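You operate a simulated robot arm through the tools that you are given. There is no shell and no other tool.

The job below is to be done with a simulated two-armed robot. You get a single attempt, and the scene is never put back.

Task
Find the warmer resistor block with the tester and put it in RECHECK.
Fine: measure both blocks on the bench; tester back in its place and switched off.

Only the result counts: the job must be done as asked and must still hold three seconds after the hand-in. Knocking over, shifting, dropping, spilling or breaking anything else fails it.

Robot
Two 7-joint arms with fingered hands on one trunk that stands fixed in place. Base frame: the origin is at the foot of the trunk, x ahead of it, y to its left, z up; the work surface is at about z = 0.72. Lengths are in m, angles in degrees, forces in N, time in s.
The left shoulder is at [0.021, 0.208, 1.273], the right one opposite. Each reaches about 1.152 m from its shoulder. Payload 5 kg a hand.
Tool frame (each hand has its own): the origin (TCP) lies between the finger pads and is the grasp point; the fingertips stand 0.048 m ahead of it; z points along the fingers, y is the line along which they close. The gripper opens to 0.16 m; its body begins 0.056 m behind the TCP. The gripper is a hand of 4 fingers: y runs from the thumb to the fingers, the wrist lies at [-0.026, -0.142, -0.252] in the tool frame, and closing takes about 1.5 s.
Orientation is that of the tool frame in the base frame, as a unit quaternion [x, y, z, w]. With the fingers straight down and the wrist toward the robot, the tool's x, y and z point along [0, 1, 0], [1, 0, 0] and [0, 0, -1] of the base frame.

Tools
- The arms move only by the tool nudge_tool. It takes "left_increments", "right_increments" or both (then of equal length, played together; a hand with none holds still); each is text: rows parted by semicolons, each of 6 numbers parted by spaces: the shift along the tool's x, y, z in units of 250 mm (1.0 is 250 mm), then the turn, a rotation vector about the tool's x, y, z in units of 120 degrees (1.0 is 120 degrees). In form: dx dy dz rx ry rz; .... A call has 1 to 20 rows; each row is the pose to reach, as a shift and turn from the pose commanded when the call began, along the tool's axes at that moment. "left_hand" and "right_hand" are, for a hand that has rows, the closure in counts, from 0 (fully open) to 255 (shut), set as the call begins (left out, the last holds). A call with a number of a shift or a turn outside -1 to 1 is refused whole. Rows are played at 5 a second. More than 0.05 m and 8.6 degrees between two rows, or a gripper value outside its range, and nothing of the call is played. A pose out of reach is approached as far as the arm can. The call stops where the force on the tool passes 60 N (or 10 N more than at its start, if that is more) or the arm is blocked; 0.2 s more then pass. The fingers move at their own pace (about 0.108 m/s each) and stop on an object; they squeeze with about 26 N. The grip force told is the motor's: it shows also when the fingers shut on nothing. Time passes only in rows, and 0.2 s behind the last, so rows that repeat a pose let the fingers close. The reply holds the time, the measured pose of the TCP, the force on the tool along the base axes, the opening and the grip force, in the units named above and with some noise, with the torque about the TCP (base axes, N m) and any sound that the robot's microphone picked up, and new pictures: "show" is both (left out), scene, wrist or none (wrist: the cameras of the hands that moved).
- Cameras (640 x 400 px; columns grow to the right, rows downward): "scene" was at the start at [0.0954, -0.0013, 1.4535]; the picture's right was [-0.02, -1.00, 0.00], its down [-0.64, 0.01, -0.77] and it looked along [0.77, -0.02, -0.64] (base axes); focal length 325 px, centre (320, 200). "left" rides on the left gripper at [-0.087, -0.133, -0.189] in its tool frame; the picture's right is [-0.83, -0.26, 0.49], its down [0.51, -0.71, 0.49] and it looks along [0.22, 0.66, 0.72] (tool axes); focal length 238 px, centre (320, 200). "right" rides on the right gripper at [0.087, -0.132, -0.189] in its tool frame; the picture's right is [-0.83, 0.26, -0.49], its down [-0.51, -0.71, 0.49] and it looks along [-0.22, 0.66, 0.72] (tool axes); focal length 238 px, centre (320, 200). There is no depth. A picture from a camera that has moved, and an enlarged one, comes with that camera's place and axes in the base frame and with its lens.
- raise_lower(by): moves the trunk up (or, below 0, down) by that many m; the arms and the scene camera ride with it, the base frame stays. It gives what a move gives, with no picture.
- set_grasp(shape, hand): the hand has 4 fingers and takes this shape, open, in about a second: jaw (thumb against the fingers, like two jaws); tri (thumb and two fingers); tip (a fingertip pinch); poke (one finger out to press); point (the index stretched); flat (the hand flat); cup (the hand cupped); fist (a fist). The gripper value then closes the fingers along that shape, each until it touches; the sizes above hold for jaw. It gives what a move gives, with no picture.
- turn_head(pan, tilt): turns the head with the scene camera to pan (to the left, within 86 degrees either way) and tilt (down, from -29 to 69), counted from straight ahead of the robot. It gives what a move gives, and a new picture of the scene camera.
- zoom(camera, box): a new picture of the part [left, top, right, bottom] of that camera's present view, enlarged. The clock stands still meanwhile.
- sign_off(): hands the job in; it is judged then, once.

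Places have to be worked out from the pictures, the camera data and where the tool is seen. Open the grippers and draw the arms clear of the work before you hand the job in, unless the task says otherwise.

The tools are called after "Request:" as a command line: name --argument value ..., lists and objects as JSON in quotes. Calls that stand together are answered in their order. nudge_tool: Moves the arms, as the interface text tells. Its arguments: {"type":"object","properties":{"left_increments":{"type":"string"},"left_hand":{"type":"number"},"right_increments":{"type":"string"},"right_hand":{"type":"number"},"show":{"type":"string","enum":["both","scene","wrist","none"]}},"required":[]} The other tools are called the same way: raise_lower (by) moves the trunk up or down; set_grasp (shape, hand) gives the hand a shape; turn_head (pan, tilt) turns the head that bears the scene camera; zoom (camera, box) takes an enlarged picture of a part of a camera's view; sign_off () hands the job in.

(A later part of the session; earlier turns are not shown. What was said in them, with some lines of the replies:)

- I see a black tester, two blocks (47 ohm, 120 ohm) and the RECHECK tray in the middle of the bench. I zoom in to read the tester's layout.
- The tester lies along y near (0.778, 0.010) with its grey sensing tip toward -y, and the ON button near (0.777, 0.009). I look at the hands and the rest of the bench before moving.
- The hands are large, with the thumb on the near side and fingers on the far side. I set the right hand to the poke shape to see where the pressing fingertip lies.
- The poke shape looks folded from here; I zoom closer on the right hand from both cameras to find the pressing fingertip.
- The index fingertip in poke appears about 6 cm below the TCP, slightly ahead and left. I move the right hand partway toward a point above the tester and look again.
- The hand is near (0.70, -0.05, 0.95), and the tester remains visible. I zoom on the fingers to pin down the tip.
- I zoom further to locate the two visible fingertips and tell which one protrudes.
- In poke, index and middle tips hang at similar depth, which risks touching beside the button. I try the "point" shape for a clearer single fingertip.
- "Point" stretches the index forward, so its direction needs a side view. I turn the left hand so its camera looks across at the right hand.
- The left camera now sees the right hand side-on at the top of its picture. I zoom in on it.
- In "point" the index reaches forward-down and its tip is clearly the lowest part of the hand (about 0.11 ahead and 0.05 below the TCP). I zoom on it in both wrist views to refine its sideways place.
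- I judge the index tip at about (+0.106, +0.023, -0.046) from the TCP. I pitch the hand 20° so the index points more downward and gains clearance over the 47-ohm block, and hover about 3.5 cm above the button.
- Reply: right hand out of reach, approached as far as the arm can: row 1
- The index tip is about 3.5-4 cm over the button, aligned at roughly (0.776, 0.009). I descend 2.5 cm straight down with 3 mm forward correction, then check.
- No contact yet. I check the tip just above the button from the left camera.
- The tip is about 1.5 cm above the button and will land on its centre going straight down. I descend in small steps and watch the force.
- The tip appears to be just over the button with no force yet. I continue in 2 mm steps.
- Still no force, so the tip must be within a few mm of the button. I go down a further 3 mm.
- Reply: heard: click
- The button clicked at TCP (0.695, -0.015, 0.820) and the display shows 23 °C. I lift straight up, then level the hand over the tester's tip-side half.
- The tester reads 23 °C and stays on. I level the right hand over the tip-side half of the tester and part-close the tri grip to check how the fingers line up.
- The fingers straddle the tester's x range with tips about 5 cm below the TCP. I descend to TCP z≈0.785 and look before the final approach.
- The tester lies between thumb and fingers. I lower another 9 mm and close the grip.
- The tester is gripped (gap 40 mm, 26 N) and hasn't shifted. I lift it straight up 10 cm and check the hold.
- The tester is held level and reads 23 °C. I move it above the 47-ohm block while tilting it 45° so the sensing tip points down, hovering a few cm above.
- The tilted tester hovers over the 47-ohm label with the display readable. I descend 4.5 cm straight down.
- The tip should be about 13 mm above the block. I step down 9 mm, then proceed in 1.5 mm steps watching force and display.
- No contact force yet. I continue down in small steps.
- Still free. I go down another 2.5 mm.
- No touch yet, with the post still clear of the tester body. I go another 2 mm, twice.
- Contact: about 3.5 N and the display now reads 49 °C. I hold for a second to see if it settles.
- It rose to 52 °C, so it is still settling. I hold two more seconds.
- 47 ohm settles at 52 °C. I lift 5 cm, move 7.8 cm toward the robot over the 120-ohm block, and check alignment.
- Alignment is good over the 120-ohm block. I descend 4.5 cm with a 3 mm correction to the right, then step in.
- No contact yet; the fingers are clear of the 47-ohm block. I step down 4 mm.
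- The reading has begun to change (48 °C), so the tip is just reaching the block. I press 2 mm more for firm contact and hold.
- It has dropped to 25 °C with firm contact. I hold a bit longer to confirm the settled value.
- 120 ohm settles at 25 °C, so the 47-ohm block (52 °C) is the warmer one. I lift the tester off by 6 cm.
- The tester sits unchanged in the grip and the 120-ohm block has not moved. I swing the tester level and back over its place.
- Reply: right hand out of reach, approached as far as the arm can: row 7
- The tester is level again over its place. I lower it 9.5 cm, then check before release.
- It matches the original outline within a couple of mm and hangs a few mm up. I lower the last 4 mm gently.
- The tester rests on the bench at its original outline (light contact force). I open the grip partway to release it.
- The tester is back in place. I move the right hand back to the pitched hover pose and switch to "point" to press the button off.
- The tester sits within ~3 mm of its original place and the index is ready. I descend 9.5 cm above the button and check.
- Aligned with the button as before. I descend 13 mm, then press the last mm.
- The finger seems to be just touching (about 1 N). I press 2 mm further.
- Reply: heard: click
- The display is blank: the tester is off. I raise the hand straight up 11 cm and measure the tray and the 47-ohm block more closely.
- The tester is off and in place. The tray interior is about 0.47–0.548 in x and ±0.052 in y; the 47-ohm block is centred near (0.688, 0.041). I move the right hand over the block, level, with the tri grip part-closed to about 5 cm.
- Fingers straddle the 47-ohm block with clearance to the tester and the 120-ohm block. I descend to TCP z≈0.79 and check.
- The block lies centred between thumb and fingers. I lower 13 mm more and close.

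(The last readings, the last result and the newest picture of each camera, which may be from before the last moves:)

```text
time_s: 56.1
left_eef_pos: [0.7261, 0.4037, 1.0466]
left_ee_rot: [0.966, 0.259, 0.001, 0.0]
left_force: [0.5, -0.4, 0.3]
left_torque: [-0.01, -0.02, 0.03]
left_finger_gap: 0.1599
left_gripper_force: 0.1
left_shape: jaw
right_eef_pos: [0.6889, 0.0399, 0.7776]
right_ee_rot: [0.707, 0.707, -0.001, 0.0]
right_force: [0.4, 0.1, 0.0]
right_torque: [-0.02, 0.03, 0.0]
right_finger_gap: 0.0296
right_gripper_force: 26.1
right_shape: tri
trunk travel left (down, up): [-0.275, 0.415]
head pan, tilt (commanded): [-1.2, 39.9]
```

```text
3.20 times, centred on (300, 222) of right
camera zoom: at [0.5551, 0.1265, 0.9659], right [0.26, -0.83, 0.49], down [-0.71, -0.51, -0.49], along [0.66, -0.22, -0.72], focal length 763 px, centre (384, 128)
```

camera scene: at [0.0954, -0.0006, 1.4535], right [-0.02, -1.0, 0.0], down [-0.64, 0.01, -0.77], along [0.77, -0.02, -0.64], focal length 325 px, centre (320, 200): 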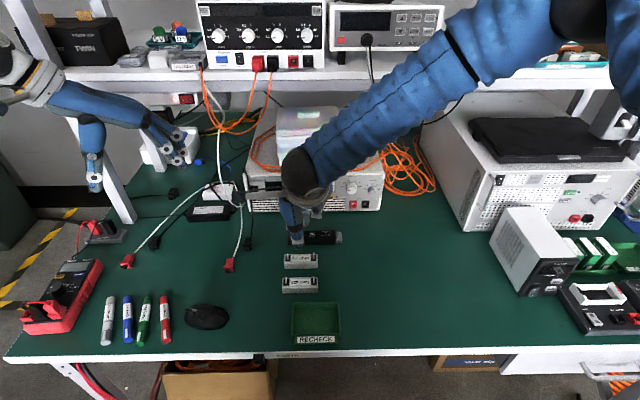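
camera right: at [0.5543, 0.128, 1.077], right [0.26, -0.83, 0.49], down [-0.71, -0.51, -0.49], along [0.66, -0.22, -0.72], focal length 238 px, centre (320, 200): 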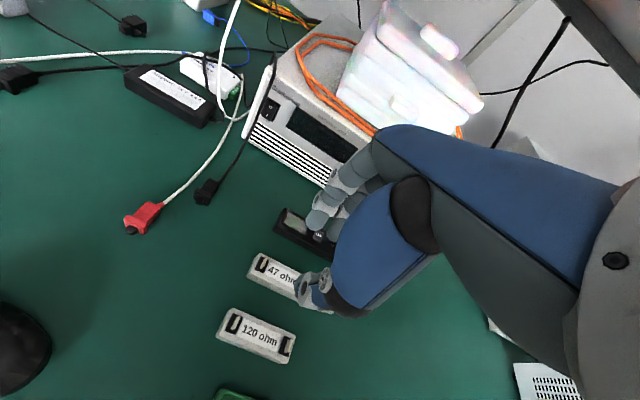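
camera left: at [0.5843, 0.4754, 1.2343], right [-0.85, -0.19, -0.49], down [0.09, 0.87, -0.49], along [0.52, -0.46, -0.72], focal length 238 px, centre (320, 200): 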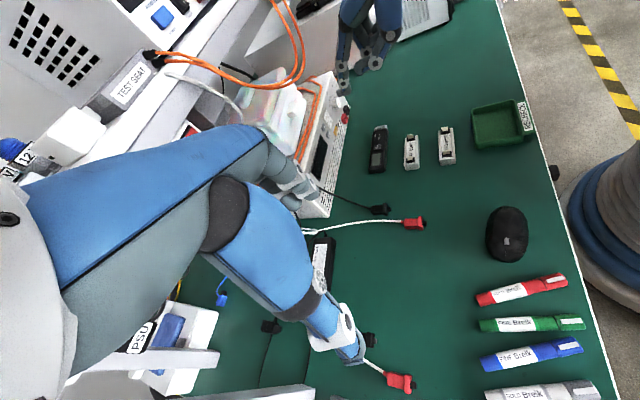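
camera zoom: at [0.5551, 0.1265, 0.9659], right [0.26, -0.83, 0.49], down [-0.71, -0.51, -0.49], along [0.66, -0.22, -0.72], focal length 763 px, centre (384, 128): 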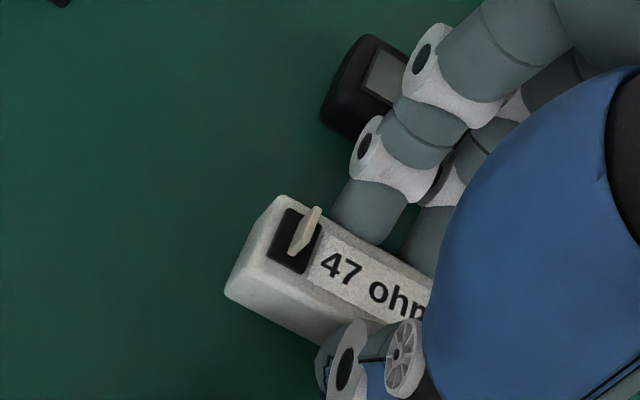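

The block is gripped (gap 30 mm, 26 N). I lift it 10 cm straight up and check.

Request:
nudge_tool --right_increments "0 0 -0.05 0 0 0; 0 0 -0.16 0 0 0; 0 0 -0.28 0 0 0; 0 0 -0.4 0 0 0; 0 0 -0.4 0 0 0" --show "none"

Request:
zoom --camera "scene" --box '[240, 190, 400, 290]'

Request:
zoom --camera "left" --box '[340, 80, 468, 160]'

```text
time_s: 57.3
left_eef_pos: [0.7266, 0.4038, 1.0462]
left_ee_rot: [0.966, 0.259, -0.001, 0.0]
left_force: [1.5, -0.3, 0.1]
left_torque: [-0.03, 0.03, -0.03]
left_finger_gap: 0.1598
left_gripper_force: 0.1
left_shape: jaw
right_eef_pos: [0.6886, 0.0413, 0.8746]
right_ee_rot: [0.707, 0.708, 0.0, -0.001]
right_force: [0.6, 0.8, -2.8]
right_torque: [0.01, 0.02, 0.02]
right_finger_gap: 0.0298
right_gripper_force: 25.4
right_shape: tri
trunk travel left (down, up): [-0.275, 0.415]
head pan, tilt (commanded): [-1.2, 39.9]
```

```text
4.00 times, centred on (320, 240) of scene
camera zoom: at [0.0963, -0.0011, 1.4533], right [-0.02, -1.0, 0.0], down [-0.64, 0.01, -0.77], along [0.77, -0.02, -0.64], focal length 1302 px, centre (320, 40)
```

zoom: 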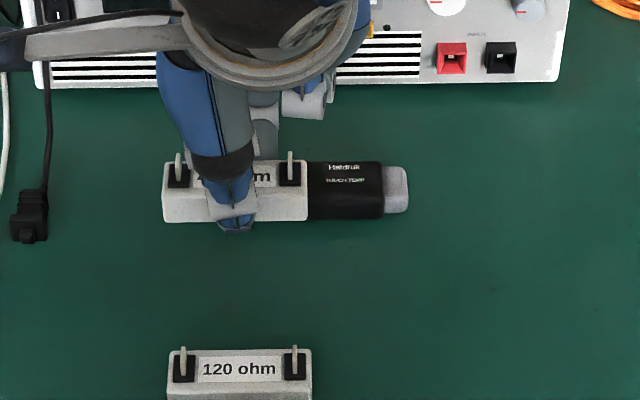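

```text
5.00 times, centred on (404, 120) of left
camera zoom: at [0.5846, 0.4745, 1.234], right [-0.85, -0.19, -0.49], down [0.08, 0.87, -0.49], along [0.52, -0.46, -0.72], focal length 1192 px, centre (-100, 600)
```

zoom: 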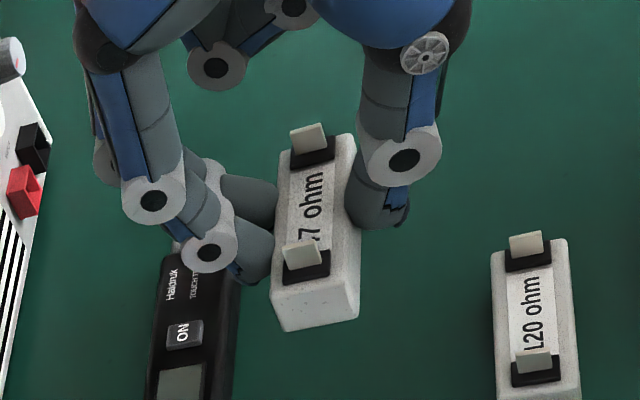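

The block is held level. I carry it back toward the robot over the tray at this height.

Request:
nudge_tool --right_increments "-0.033 -0.143 0 0 0 0; -0.066 -0.286 0 0 0 0; -0.098 -0.43 0 0 0 0; -0.131 -0.573 0 0 0 0; -0.164 -0.716 0 0 0 0; -0.164 -0.716 0 0 0 0"

Request:
zoom --camera "left" --box '[420, 60, 580, 160]'

Request:
zoom --camera "scene" --box '[240, 240, 400, 340]'

```text
time_s: 58.7
left_eef_pos: [0.727, 0.4041, 1.0464]
left_ee_rot: [0.966, 0.259, -0.001, 0.0]
left_force: [0.6, 0.1, -0.3]
left_torque: [0.02, 0.04, 0.01]
left_finger_gap: 0.1597
left_gripper_force: 0.0
left_shape: jaw
right_eef_pos: [0.511, -0.0038, 0.8776]
right_ee_rot: [0.707, 0.707, 0.0, 0.0]
right_force: [1.1, 0.8, -1.4]
right_torque: [0.02, 0.06, 0.0]
right_finger_gap: 0.0298
right_gripper_force: 26.2
right_shape: tri
trunk travel left (down, up): [-0.275, 0.415]
head pan, tilt (commanded): [-1.2, 39.9]
camera scene: at [0.0962, -0.0011, 1.4534], right [-0.02, -1.0, 0.0], down [-0.64, 0.01, -0.77], along [0.77, -0.02, -0.64], focal length 325 px, centre (320, 200)
camera right: at [0.3777, 0.0826, 1.0659], right [0.26, -0.83, 0.49], down [-0.71, -0.51, -0.49], along [0.66, -0.22, -0.72], focal length 238 px, centre (320, 200)
```

scene: 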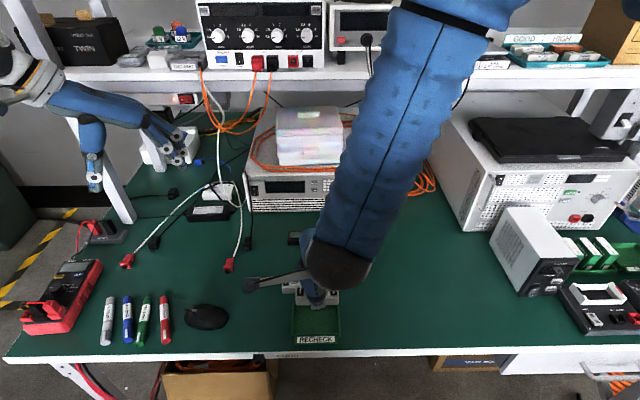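
right: 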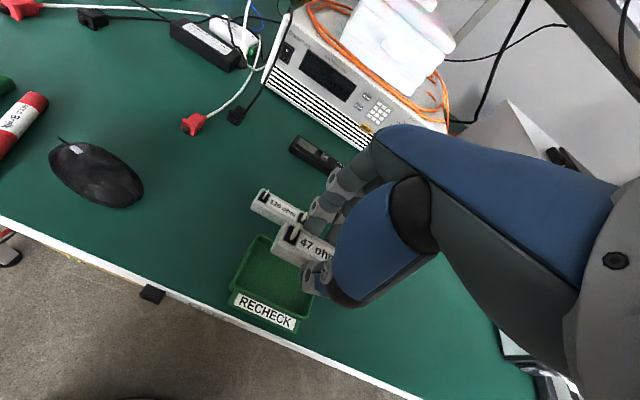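

```text
4.00 times, centred on (500, 110) of left
camera zoom: at [0.5845, 0.4745, 1.234], right [-0.85, -0.19, -0.49], down [0.08, 0.87, -0.49], along [0.52, -0.46, -0.72], focal length 953 px, centre (-400, 560)
```

zoom: 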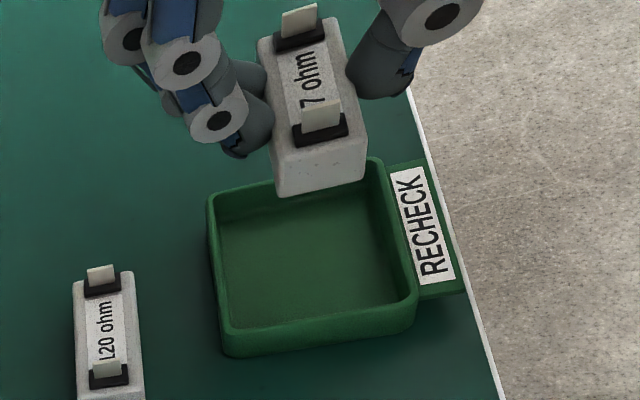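

```text
4.00 times, centred on (320, 290) of scene
camera zoom: at [0.0962, -0.0011, 1.4534], right [-0.02, -1.0, 0.0], down [-0.64, 0.01, -0.77], along [0.77, -0.02, -0.64], focal length 1302 px, centre (320, -160)
```

zoom: 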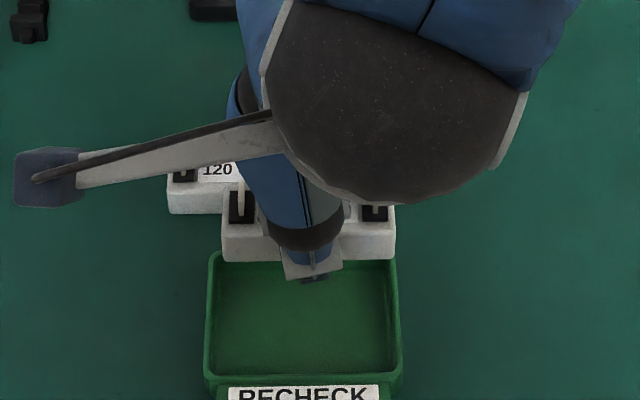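

The block is over the tray, needing about 4 mm shift to the left. I correct that and lower to just above the rim.

Request:
nudge_tool --right_increments "0.016 -0.004 0.08 0 0 0; 0.016 -0.004 0.17 0 0 0; 0.016 -0.004 0.26 0 0 0; 0.016 -0.004 0.26 0 0 0" --show "none"

Request:
zoom --camera "left" --box '[436, 70, 564, 150]'

Request:
zoom --camera "scene" --box '[256, 270, 384, 350]'

Request:
zoom --camera "right" --box '[200, 190, 400, 315]'

```text
time_s: 59.7
left_eef_pos: [0.7251, 0.4039, 1.0469]
left_ee_rot: [0.966, 0.26, 0.0, 0.0]
left_force: [-0.2, -1.7, 0.1]
left_torque: [-0.01, -0.01, 0.02]
left_finger_gap: 0.1596
left_gripper_force: 0.0
left_shape: jaw
right_eef_pos: [0.5088, -0.0005, 0.8132]
right_ee_rot: [0.707, 0.707, 0.0, 0.0]
right_force: [-0.5, -0.6, -1.9]
right_torque: [0.01, -0.04, 0.0]
right_finger_gap: 0.0296
right_gripper_force: 25.9
right_shape: tri
trunk travel left (down, up): [-0.275, 0.415]
head pan, tilt (commanded): [-1.2, 39.9]
```

```text
5.00 times, centred on (500, 110) of left
camera zoom: at [0.5834, 0.4743, 1.2348], right [-0.85, -0.19, -0.49], down [0.08, 0.87, -0.49], along [0.52, -0.46, -0.72], focal length 1192 px, centre (-580, 650)
```

zoom: 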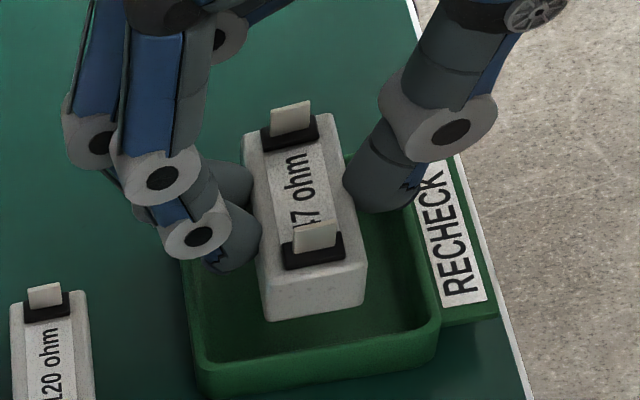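

```text
5.00 times, centred on (320, 310) of scene
camera zoom: at [0.095, -0.0014, 1.4536], right [-0.02, -1.0, 0.0], down [-0.64, 0.01, -0.77], along [0.77, -0.02, -0.64], focal length 1627 px, centre (320, -350)
```

zoom: 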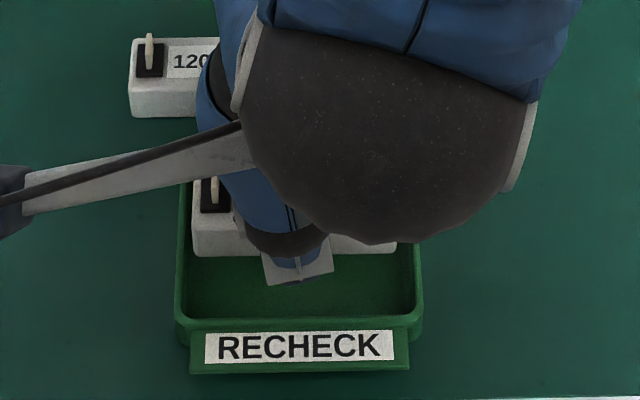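

```text
3.20 times, centred on (300, 252) of right
camera zoom: at [0.3765, 0.088, 1.0015], right [0.26, -0.83, 0.49], down [-0.71, -0.51, -0.49], along [0.66, -0.22, -0.72], focal length 763 px, centre (384, 32)
```

zoom: 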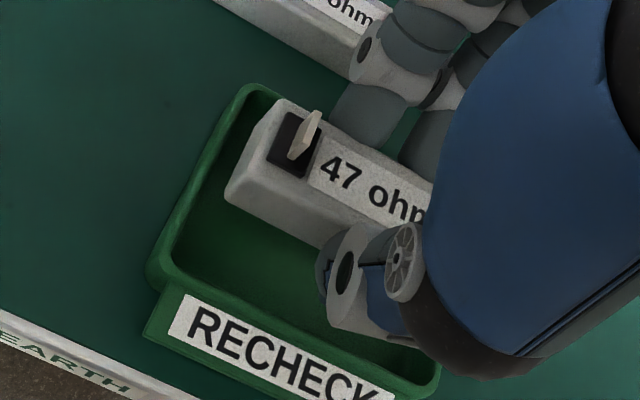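

Block is well inside the rim outline laterally. I nudge 3 mm forward and lower 2.2 cm, watching the force.

Request:
nudge_tool --right_increments "0 0.012 0.02 0 0 0; 0 0.012 0.045 0 0 0; 0 0.012 0.07 0 0 0; 0 0.012 0.088 0 0 0; 0 0.012 0.088 0 0 0" --show "none"

Request:
zoom --camera "left" --box '[436, 70, 564, 150]'

Request:
zoom --camera "right" --box '[200, 190, 400, 315]'

Request:
zoom --camera "scene" --box '[256, 270, 384, 350]'

```text
time_s: 60.9
left_eef_pos: [0.7269, 0.4039, 1.0467]
left_ee_rot: [0.966, 0.258, 0.001, 0.0]
left_force: [0.3, 0.0, 0.8]
left_torque: [0.01, 0.04, 0.01]
left_finger_gap: 0.1596
left_gripper_force: 0.0
left_shape: jaw
right_eef_pos: [0.5116, 0.0011, 0.7907]
right_ee_rot: [0.706, 0.708, 0.0, 0.0]
right_force: [0.1, 0.0, -1.9]
right_torque: [0.01, -0.02, 0.02]
right_finger_gap: 0.0296
right_gripper_force: 26.3
right_shape: tri
trunk travel left (down, up): [-0.275, 0.415]
head pan, tilt (commanded): [-1.2, 39.9]
```

```text
5.00 times, centred on (500, 110) of left
camera zoom: at [0.5839, 0.4745, 1.2344], right [-0.85, -0.19, -0.49], down [0.08, 0.87, -0.49], along [0.52, -0.46, -0.72], focal length 1192 px, centre (-580, 650)
```

zoom: 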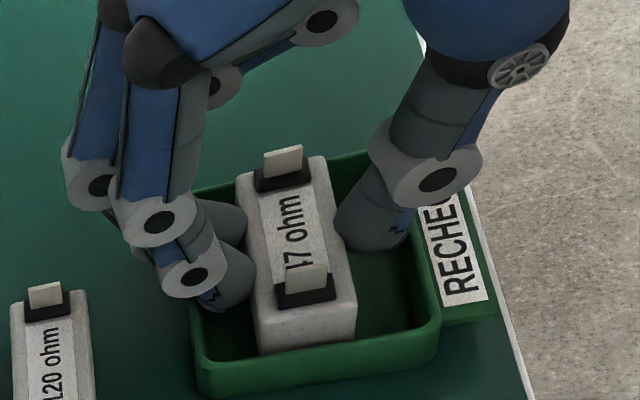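

```text
3.20 times, centred on (300, 252) of right
camera zoom: at [0.3786, 0.0886, 0.9788], right [0.26, -0.83, 0.49], down [-0.71, -0.51, -0.49], along [0.66, -0.22, -0.72], focal length 763 px, centre (384, 32)
```

zoom: 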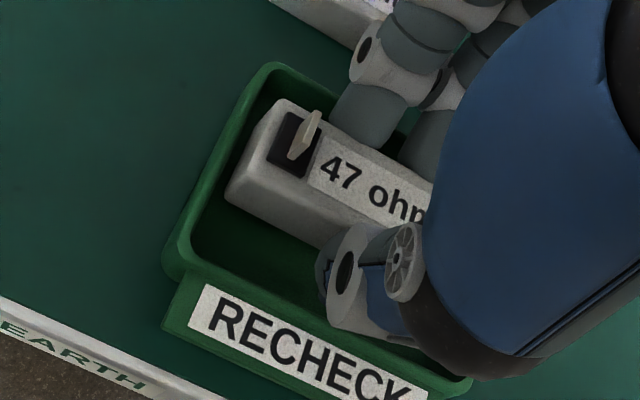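

```text
5.00 times, centred on (320, 310) of scene
camera zoom: at [0.0955, -0.0012, 1.4535], right [-0.02, -1.0, 0.0], down [-0.64, 0.01, -0.77], along [0.77, -0.02, -0.64], focal length 1627 px, centre (320, -350)
```

zoom: 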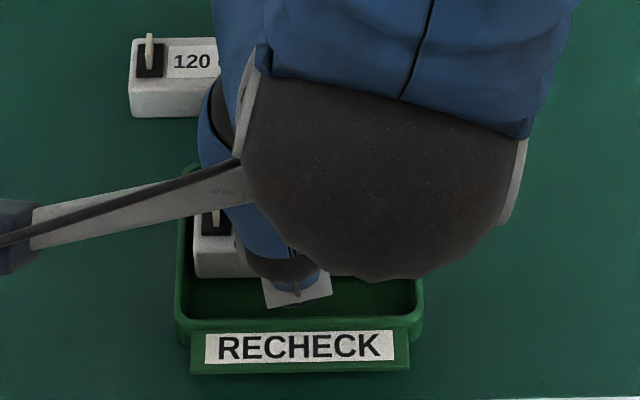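

The block is inside the tray outline, about 1 cm above its floor. I lower 4 mm more, then open just a few mm so the fingers don't press the rim.

Request:
nudge_tool --right_increments "0 0 0.008 0 0 0; 0 0 0.016 0 0 0; 0 0 0.016 0 0 0" --show "none"

Request:
zoom --camera "left" --box '[460, 90, 556, 150]'

```text
time_s: 61.7
left_eef_pos: [0.7257, 0.4044, 1.0471]
left_ee_rot: [0.966, 0.259, 0.0, 0.0]
left_force: [-0.6, 0.2, 0.0]
left_torque: [0.02, -0.01, 0.01]
left_finger_gap: 0.1598
left_gripper_force: 0.1
left_shape: jaw
right_eef_pos: [0.5096, 0.0012, 0.7867]
right_ee_rot: [0.708, 0.707, 0.0, 0.0]
right_force: [-0.8, 0.6, -0.5]
right_torque: [-0.01, -0.02, 0.03]
right_finger_gap: 0.0296
right_gripper_force: 25.5
right_shape: tri
trunk travel left (down, up): [-0.275, 0.415]
head pan, tilt (commanded): [-1.2, 39.9]
```

```text
6.67 times, centred on (508, 120) of left
camera zoom: at [0.5838, 0.4746, 1.2344], right [-0.85, -0.19, -0.49], down [0.08, 0.87, -0.49], along [0.52, -0.46, -0.72], focal length 1589 px, centre (-933, 733)
```

zoom: 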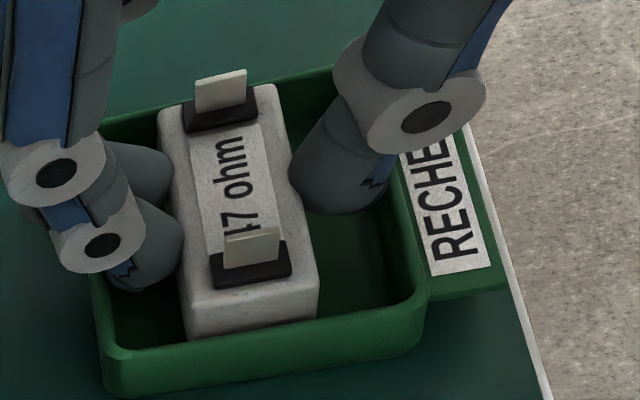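

Everything fits inside the rim with no contact force. I lower another 3 mm to shrink the drop.

Request:
nudge_tool --right_increments "0 0 0.006 0 0 0; 0 0 0.012 0 0 0; 0 0 0.012 0 0 0" --show "none"

Request:
zoom --camera "left" --box '[460, 90, 556, 150]'

```text
time_s: 62.5
left_eef_pos: [0.7254, 0.4033, 1.047]
left_ee_rot: [0.966, 0.259, 0.0, -0.001]
left_force: [-0.4, 0.4, 0.2]
left_torque: [0.04, 0.0, -0.01]
left_finger_gap: 0.1598
left_gripper_force: 0.1
left_shape: jaw
right_eef_pos: [0.5101, 0.0018, 0.785]
right_ee_rot: [0.707, 0.707, 0.0, 0.001]
right_force: [-3.3, -0.5, 15.5]
right_torque: [-0.17, -0.4, -0.11]
right_finger_gap: 0.0299
right_gripper_force: 25.8
right_shape: tri
trunk travel left (down, up): [-0.275, 0.415]
head pan, tilt (commanded): [-1.2, 39.9]
```

```text
6.67 times, centred on (508, 120) of left
camera zoom: at [0.5829, 0.4745, 1.2351], right [-0.85, -0.19, -0.49], down [0.08, 0.87, -0.49], along [0.52, -0.46, -0.72], focal length 1589 px, centre (-933, 733)
```

zoom: 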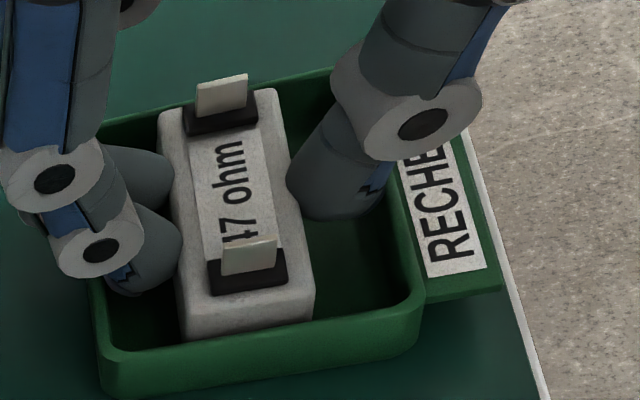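

Contact of about 15 N: the block has reached the tray floor. I back off 1.5 mm to unload it.

Request:
nudge_tool --right_increments "0 0 -0.004 0 0 0; 0 0 -0.006 0 0 0; 0 0 -0.006 0 0 0" --show "none"

Request:
zoom --camera "left" --box '[460, 90, 556, 150]'

```text
time_s: 63.3
left_eef_pos: [0.7255, 0.4031, 1.0478]
left_ee_rot: [0.966, 0.259, -0.001, 0.0]
left_force: [0.6, -0.8, 0.0]
left_torque: [0.01, 0.0, 0.03]
left_finger_gap: 0.1598
left_gripper_force: 0.0
left_shape: jaw
right_eef_pos: [0.509, 0.0033, 0.7856]
right_ee_rot: [0.707, 0.707, 0.001, -0.001]
right_force: [-2.0, -0.9, 5.9]
right_torque: [-0.17, -0.18, -0.06]
right_finger_gap: 0.0297
right_gripper_force: 25.5
right_shape: tri
trunk travel left (down, up): [-0.275, 0.415]
head pan, tilt (commanded): [-1.2, 39.9]
```

```text
6.67 times, centred on (508, 120) of left
camera zoom: at [0.5835, 0.4745, 1.2346], right [-0.85, -0.19, -0.49], down [0.08, 0.87, -0.49], along [0.52, -0.46, -0.72], focal length 1589 px, centre (-933, 733)
```

zoom: 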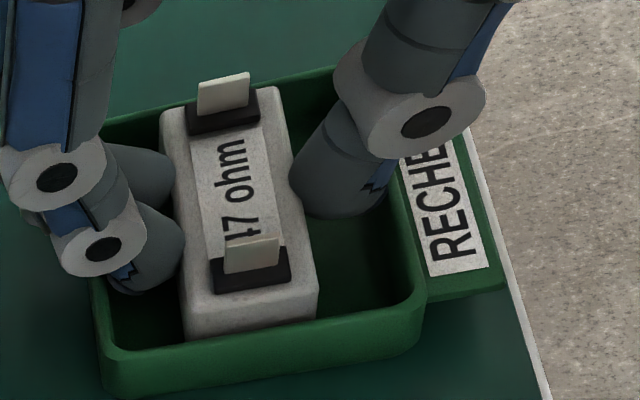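

Only a light residual force remains. I open the grip a few millimetres to release the block.

Request:
nudge_tool --right_increments "0 0 -0.002 0 0 0; 0 0 -0.002 0 0 0; 0 0 -0.002 0 0 0" --right_hand 198 --show "none"

Request:
zoom --camera "left" --box '[460, 90, 556, 150]'

```text
time_s: 64.1
left_eef_pos: [0.7251, 0.4039, 1.0468]
left_ee_rot: [0.966, 0.26, 0.0, 0.0]
left_force: [-0.1, -0.1, 0.0]
left_torque: [-0.04, -0.02, 0.03]
left_finger_gap: 0.1598
left_gripper_force: 0.1
left_shape: jaw
right_eef_pos: [0.5107, 0.0037, 0.7854]
right_ee_rot: [0.707, 0.707, 0.0, 0.0]
right_force: [0.3, -0.5, 9.0]
right_torque: [-0.01, -0.23, -0.06]
right_finger_gap: 0.0354
right_gripper_force: 0.0
right_shape: tri
trunk travel left (down, up): [-0.275, 0.415]
head pan, tilt (commanded): [-1.2, 39.9]
```

```text
6.67 times, centred on (508, 120) of left
camera zoom: at [0.5834, 0.4746, 1.2347], right [-0.85, -0.19, -0.49], down [0.08, 0.87, -0.49], along [0.52, -0.46, -0.72], focal length 1589 px, centre (-933, 733)
```

zoom: 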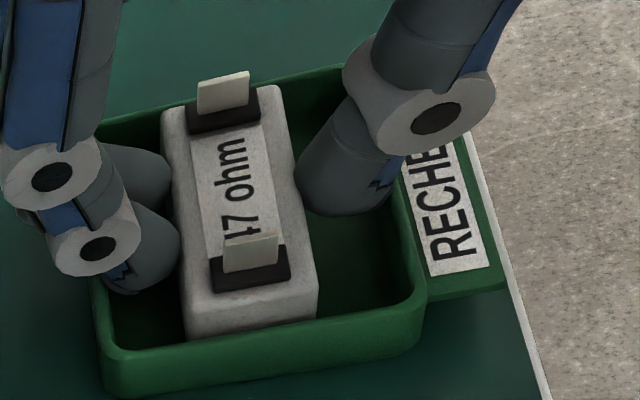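

The grip is released; the leftover upward force suggests a fingertip resting on the tray rim. I raise slowly a centimetre and check that block and tray stay put.

Request:
nudge_tool --right_increments "0 0 -0.01 0 0 0; 0 0 -0.02 0 0 0; 0 0 -0.03 0 0 0; 0 0 -0.04 0 0 0; 0 0 -0.04 0 0 0" --show "none"

Request:
zoom --camera "left" --box '[460, 90, 556, 150]'

```text
time_s: 65.3
left_eef_pos: [0.7256, 0.4041, 1.0463]
left_ee_rot: [0.966, 0.259, 0.0, 0.0]
left_force: [0.2, -0.3, 0.5]
left_torque: [0.02, -0.01, -0.04]
left_finger_gap: 0.1594
left_gripper_force: 0.0
left_shape: jaw
right_eef_pos: [0.51, 0.0021, 0.7949]
right_ee_rot: [0.708, 0.707, 0.0, 0.0]
right_force: [0.3, -0.6, 0.5]
right_torque: [-0.03, -0.03, 0.05]
right_finger_gap: 0.0358
right_gripper_force: 0.0
right_shape: tri
trunk travel left (down, up): [-0.275, 0.415]
head pan, tilt (commanded): [-1.2, 39.9]
```

```text
6.67 times, centred on (508, 120) of left
camera zoom: at [0.5838, 0.4746, 1.2344], right [-0.85, -0.19, -0.49], down [0.08, 0.87, -0.49], along [0.52, -0.46, -0.72], focal length 1589 px, centre (-933, 733)
```

zoom: 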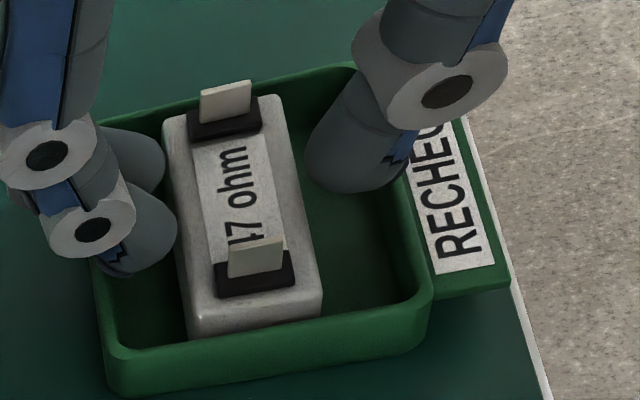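

The block stays down in the tray and the fingers are free. I raise the hand clear.

Request:
nudge_tool --right_increments "0 0 -0.06 0 0 0; 0 0 -0.16 0 0 0; 0 0 -0.3 0 0 0; 0 0 -0.45 0 0 0; 0 0 -0.6 0 0 0; 0 0 -0.6 0 0 0" --show "none"

Request:
zoom --camera "left" --box '[460, 90, 556, 150]'

Request:
zoom --camera "scene" --box '[256, 270, 384, 350]'

```text
time_s: 66.7
left_eef_pos: [0.7268, 0.4047, 1.0465]
left_ee_rot: [0.966, 0.259, -0.001, -0.001]
left_force: [0.3, -0.2, -0.7]
left_torque: [-0.02, 0.07, 0.0]
left_finger_gap: 0.1596
left_gripper_force: 0.0
left_shape: jaw
right_eef_pos: [0.5128, 0.0031, 0.9441]
right_ee_rot: [0.707, 0.707, -0.001, 0.0]
right_force: [1.2, 0.3, 0.2]
right_torque: [-0.01, 0.02, 0.05]
right_finger_gap: 0.0361
right_gripper_force: 0.1
right_shape: tri
trunk travel left (down, up): [-0.275, 0.415]
head pan, tilt (commanded): [-1.2, 39.9]
```

```text
6.67 times, centred on (508, 120) of left
camera zoom: at [0.5846, 0.4746, 1.2338], right [-0.85, -0.19, -0.49], down [0.08, 0.87, -0.49], along [0.52, -0.46, -0.72], focal length 1589 px, centre (-933, 733)
```

zoom: 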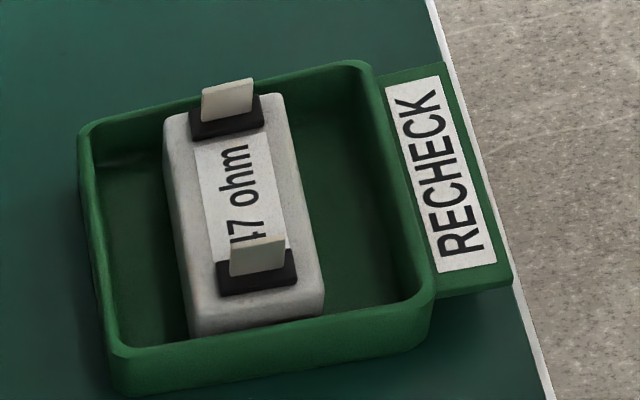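

```text
5.00 times, centred on (320, 310) of scene
camera zoom: at [0.0964, -0.001, 1.4533], right [-0.02, -1.0, 0.0], down [-0.64, 0.01, -0.77], along [0.77, -0.02, -0.64], focal length 1627 px, centre (320, -350)
```

zoom: 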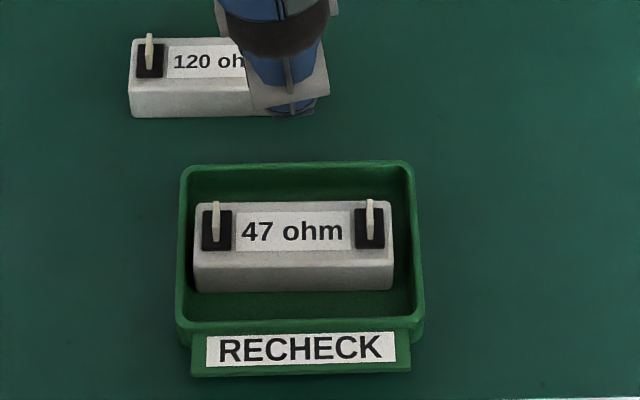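

The 47-ohm block sits flat inside RECHECK and everything else looks in place. I open the right hand and withdraw it up and to the right.

Request:
nudge_tool --right_increments "0 0 -0.12 0 0 0; -0.1 0.04 -0.22 0 0 0; -0.22 0.09 -0.28 0 0 0; -0.35 0.14 -0.33 0 0 0; -0.48 0.19 -0.38 0 0 0; -0.61 0.24 -0.42 0 0 0; -0.74 0.3 -0.42 0 0 0; -0.87 0.35 -0.42 0 0 0; -1.0 0.4 -0.42 0 0 0; -1.0 0.4 -0.42 0 0 0" --right_hand 0

Request:
zoom --camera "scene" --box '[272, 290, 368, 350]'

Request:
zoom --camera "scene" --box '[260, 220, 380, 295]'

Request:
zoom --camera "left" --box '[460, 90, 556, 150]'

```text
time_s: 68.9
left_eef_pos: [0.7248, 0.4049, 1.0457]
left_ee_rot: [0.966, 0.259, 0.0, 0.0]
left_force: [0.0, 1.0, 0.8]
left_torque: [-0.12, -0.06, -0.01]
left_finger_gap: 0.1597
left_gripper_force: 0.0
left_shape: jaw
right_eef_pos: [0.6063, -0.2462, 1.0503]
right_ee_rot: [0.707, 0.707, -0.001, 0.001]
right_force: [0.1, 0.7, 0.6]
right_torque: [-0.07, 0.0, -0.05]
right_finger_gap: 0.1595
right_gripper_force: 0.0
right_shape: tri
trunk travel left (down, up): [-0.275, 0.415]
head pan, tilt (commanded): [-1.2, 39.9]
camera scene: at [0.0949, -0.0002, 1.4535], right [-0.02, -1.0, 0.0], down [-0.64, 0.01, -0.77], along [0.77, -0.02, -0.64], focal length 325 px, centre (320, 200)
camera right: at [0.4743, -0.1591, 1.239], right [0.26, -0.83, 0.49], down [-0.71, -0.51, -0.49], along [0.66, -0.22, -0.72], focal length 238 px, centre (320, 200)
```

scene: 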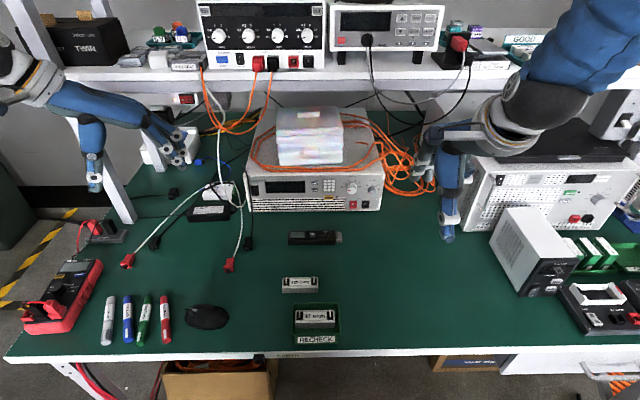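
right: 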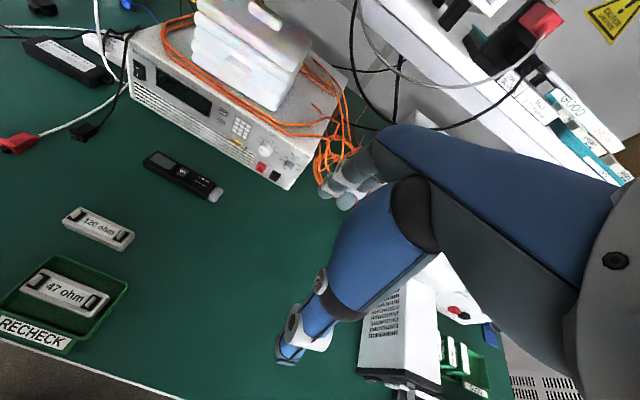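

```text
6.67 times, centred on (320, 320) of scene
camera zoom: at [0.0949, -0.0002, 1.4535], right [-0.02, -1.0, 0.0], down [-0.64, 0.01, -0.77], along [0.77, -0.02, -0.64], focal length 2169 px, centre (320, -600)
```

zoom: 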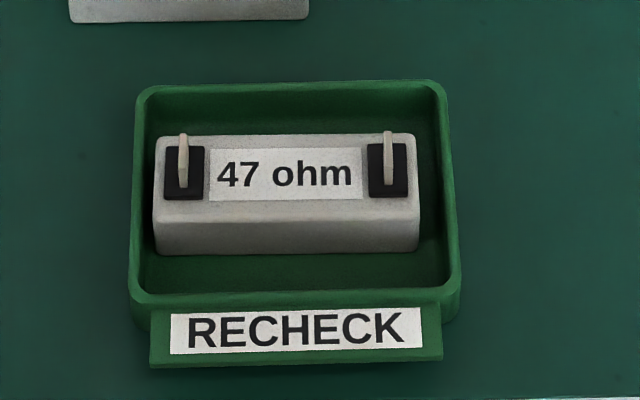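

```text
5.33 times, centred on (320, 258) of scene
camera zoom: at [0.0949, -0.0002, 1.4535], right [-0.02, -1.0, 0.0], down [-0.64, 0.01, -0.77], along [0.77, -0.02, -0.64], focal length 1735 px, centre (320, -107)
```

zoom: 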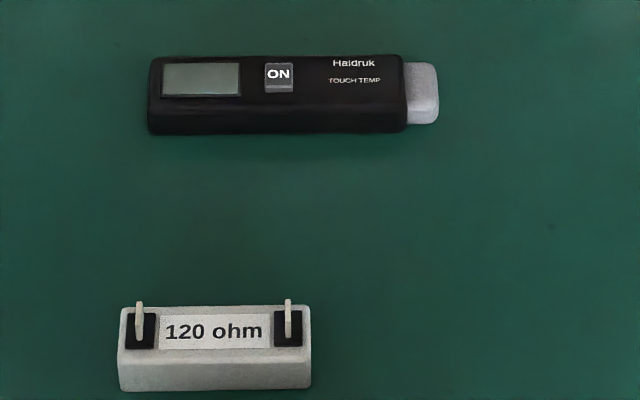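

```text
6.67 times, centred on (508, 120) of left
camera zoom: at [0.5832, 0.4756, 1.2343], right [-0.85, -0.19, -0.49], down [0.08, 0.87, -0.49], along [0.52, -0.46, -0.72], focal length 1589 px, centre (-933, 733)
```

zoom: 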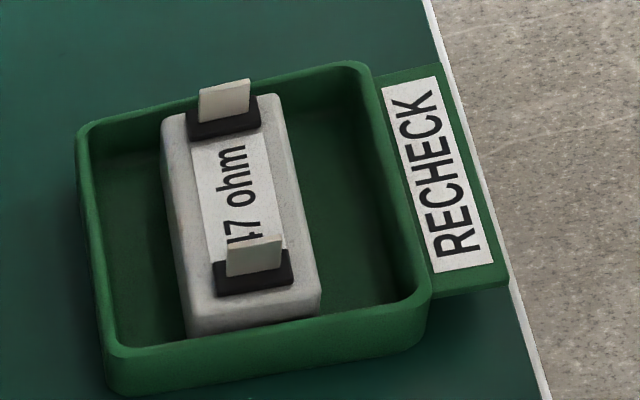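

All is as asked: both blocks were measured (47 ohm 52 °C, 120 ohm 25 °C). The 47-ohm block is in RECHECK, and the tester is off in its original place. Both hands are open and clear, so I hand the job in.

Request:
sign_off

```text
The job is handed in.
```

The 47 ohm block is the warmer one, and it now sits flat in RECHECK.

| Block | Settled reading |
|---|---|
| 47 ohm | 52 °C |
| 120 ohm | 25 °C |

- **Tester:** it is switched off (display blank) and back within about 3 mm of where it started.
- **Rest of the bench:** the 120 ohm block and the tray look unmoved. A fingertip seemed to press lightly on the tray rim when I let go of the block, but the tray did not visibly shift.
- **Arms:** both hands are open and clear of the work. I left the left hand turned 60° from its starting direction; I had turned it to use its camera.
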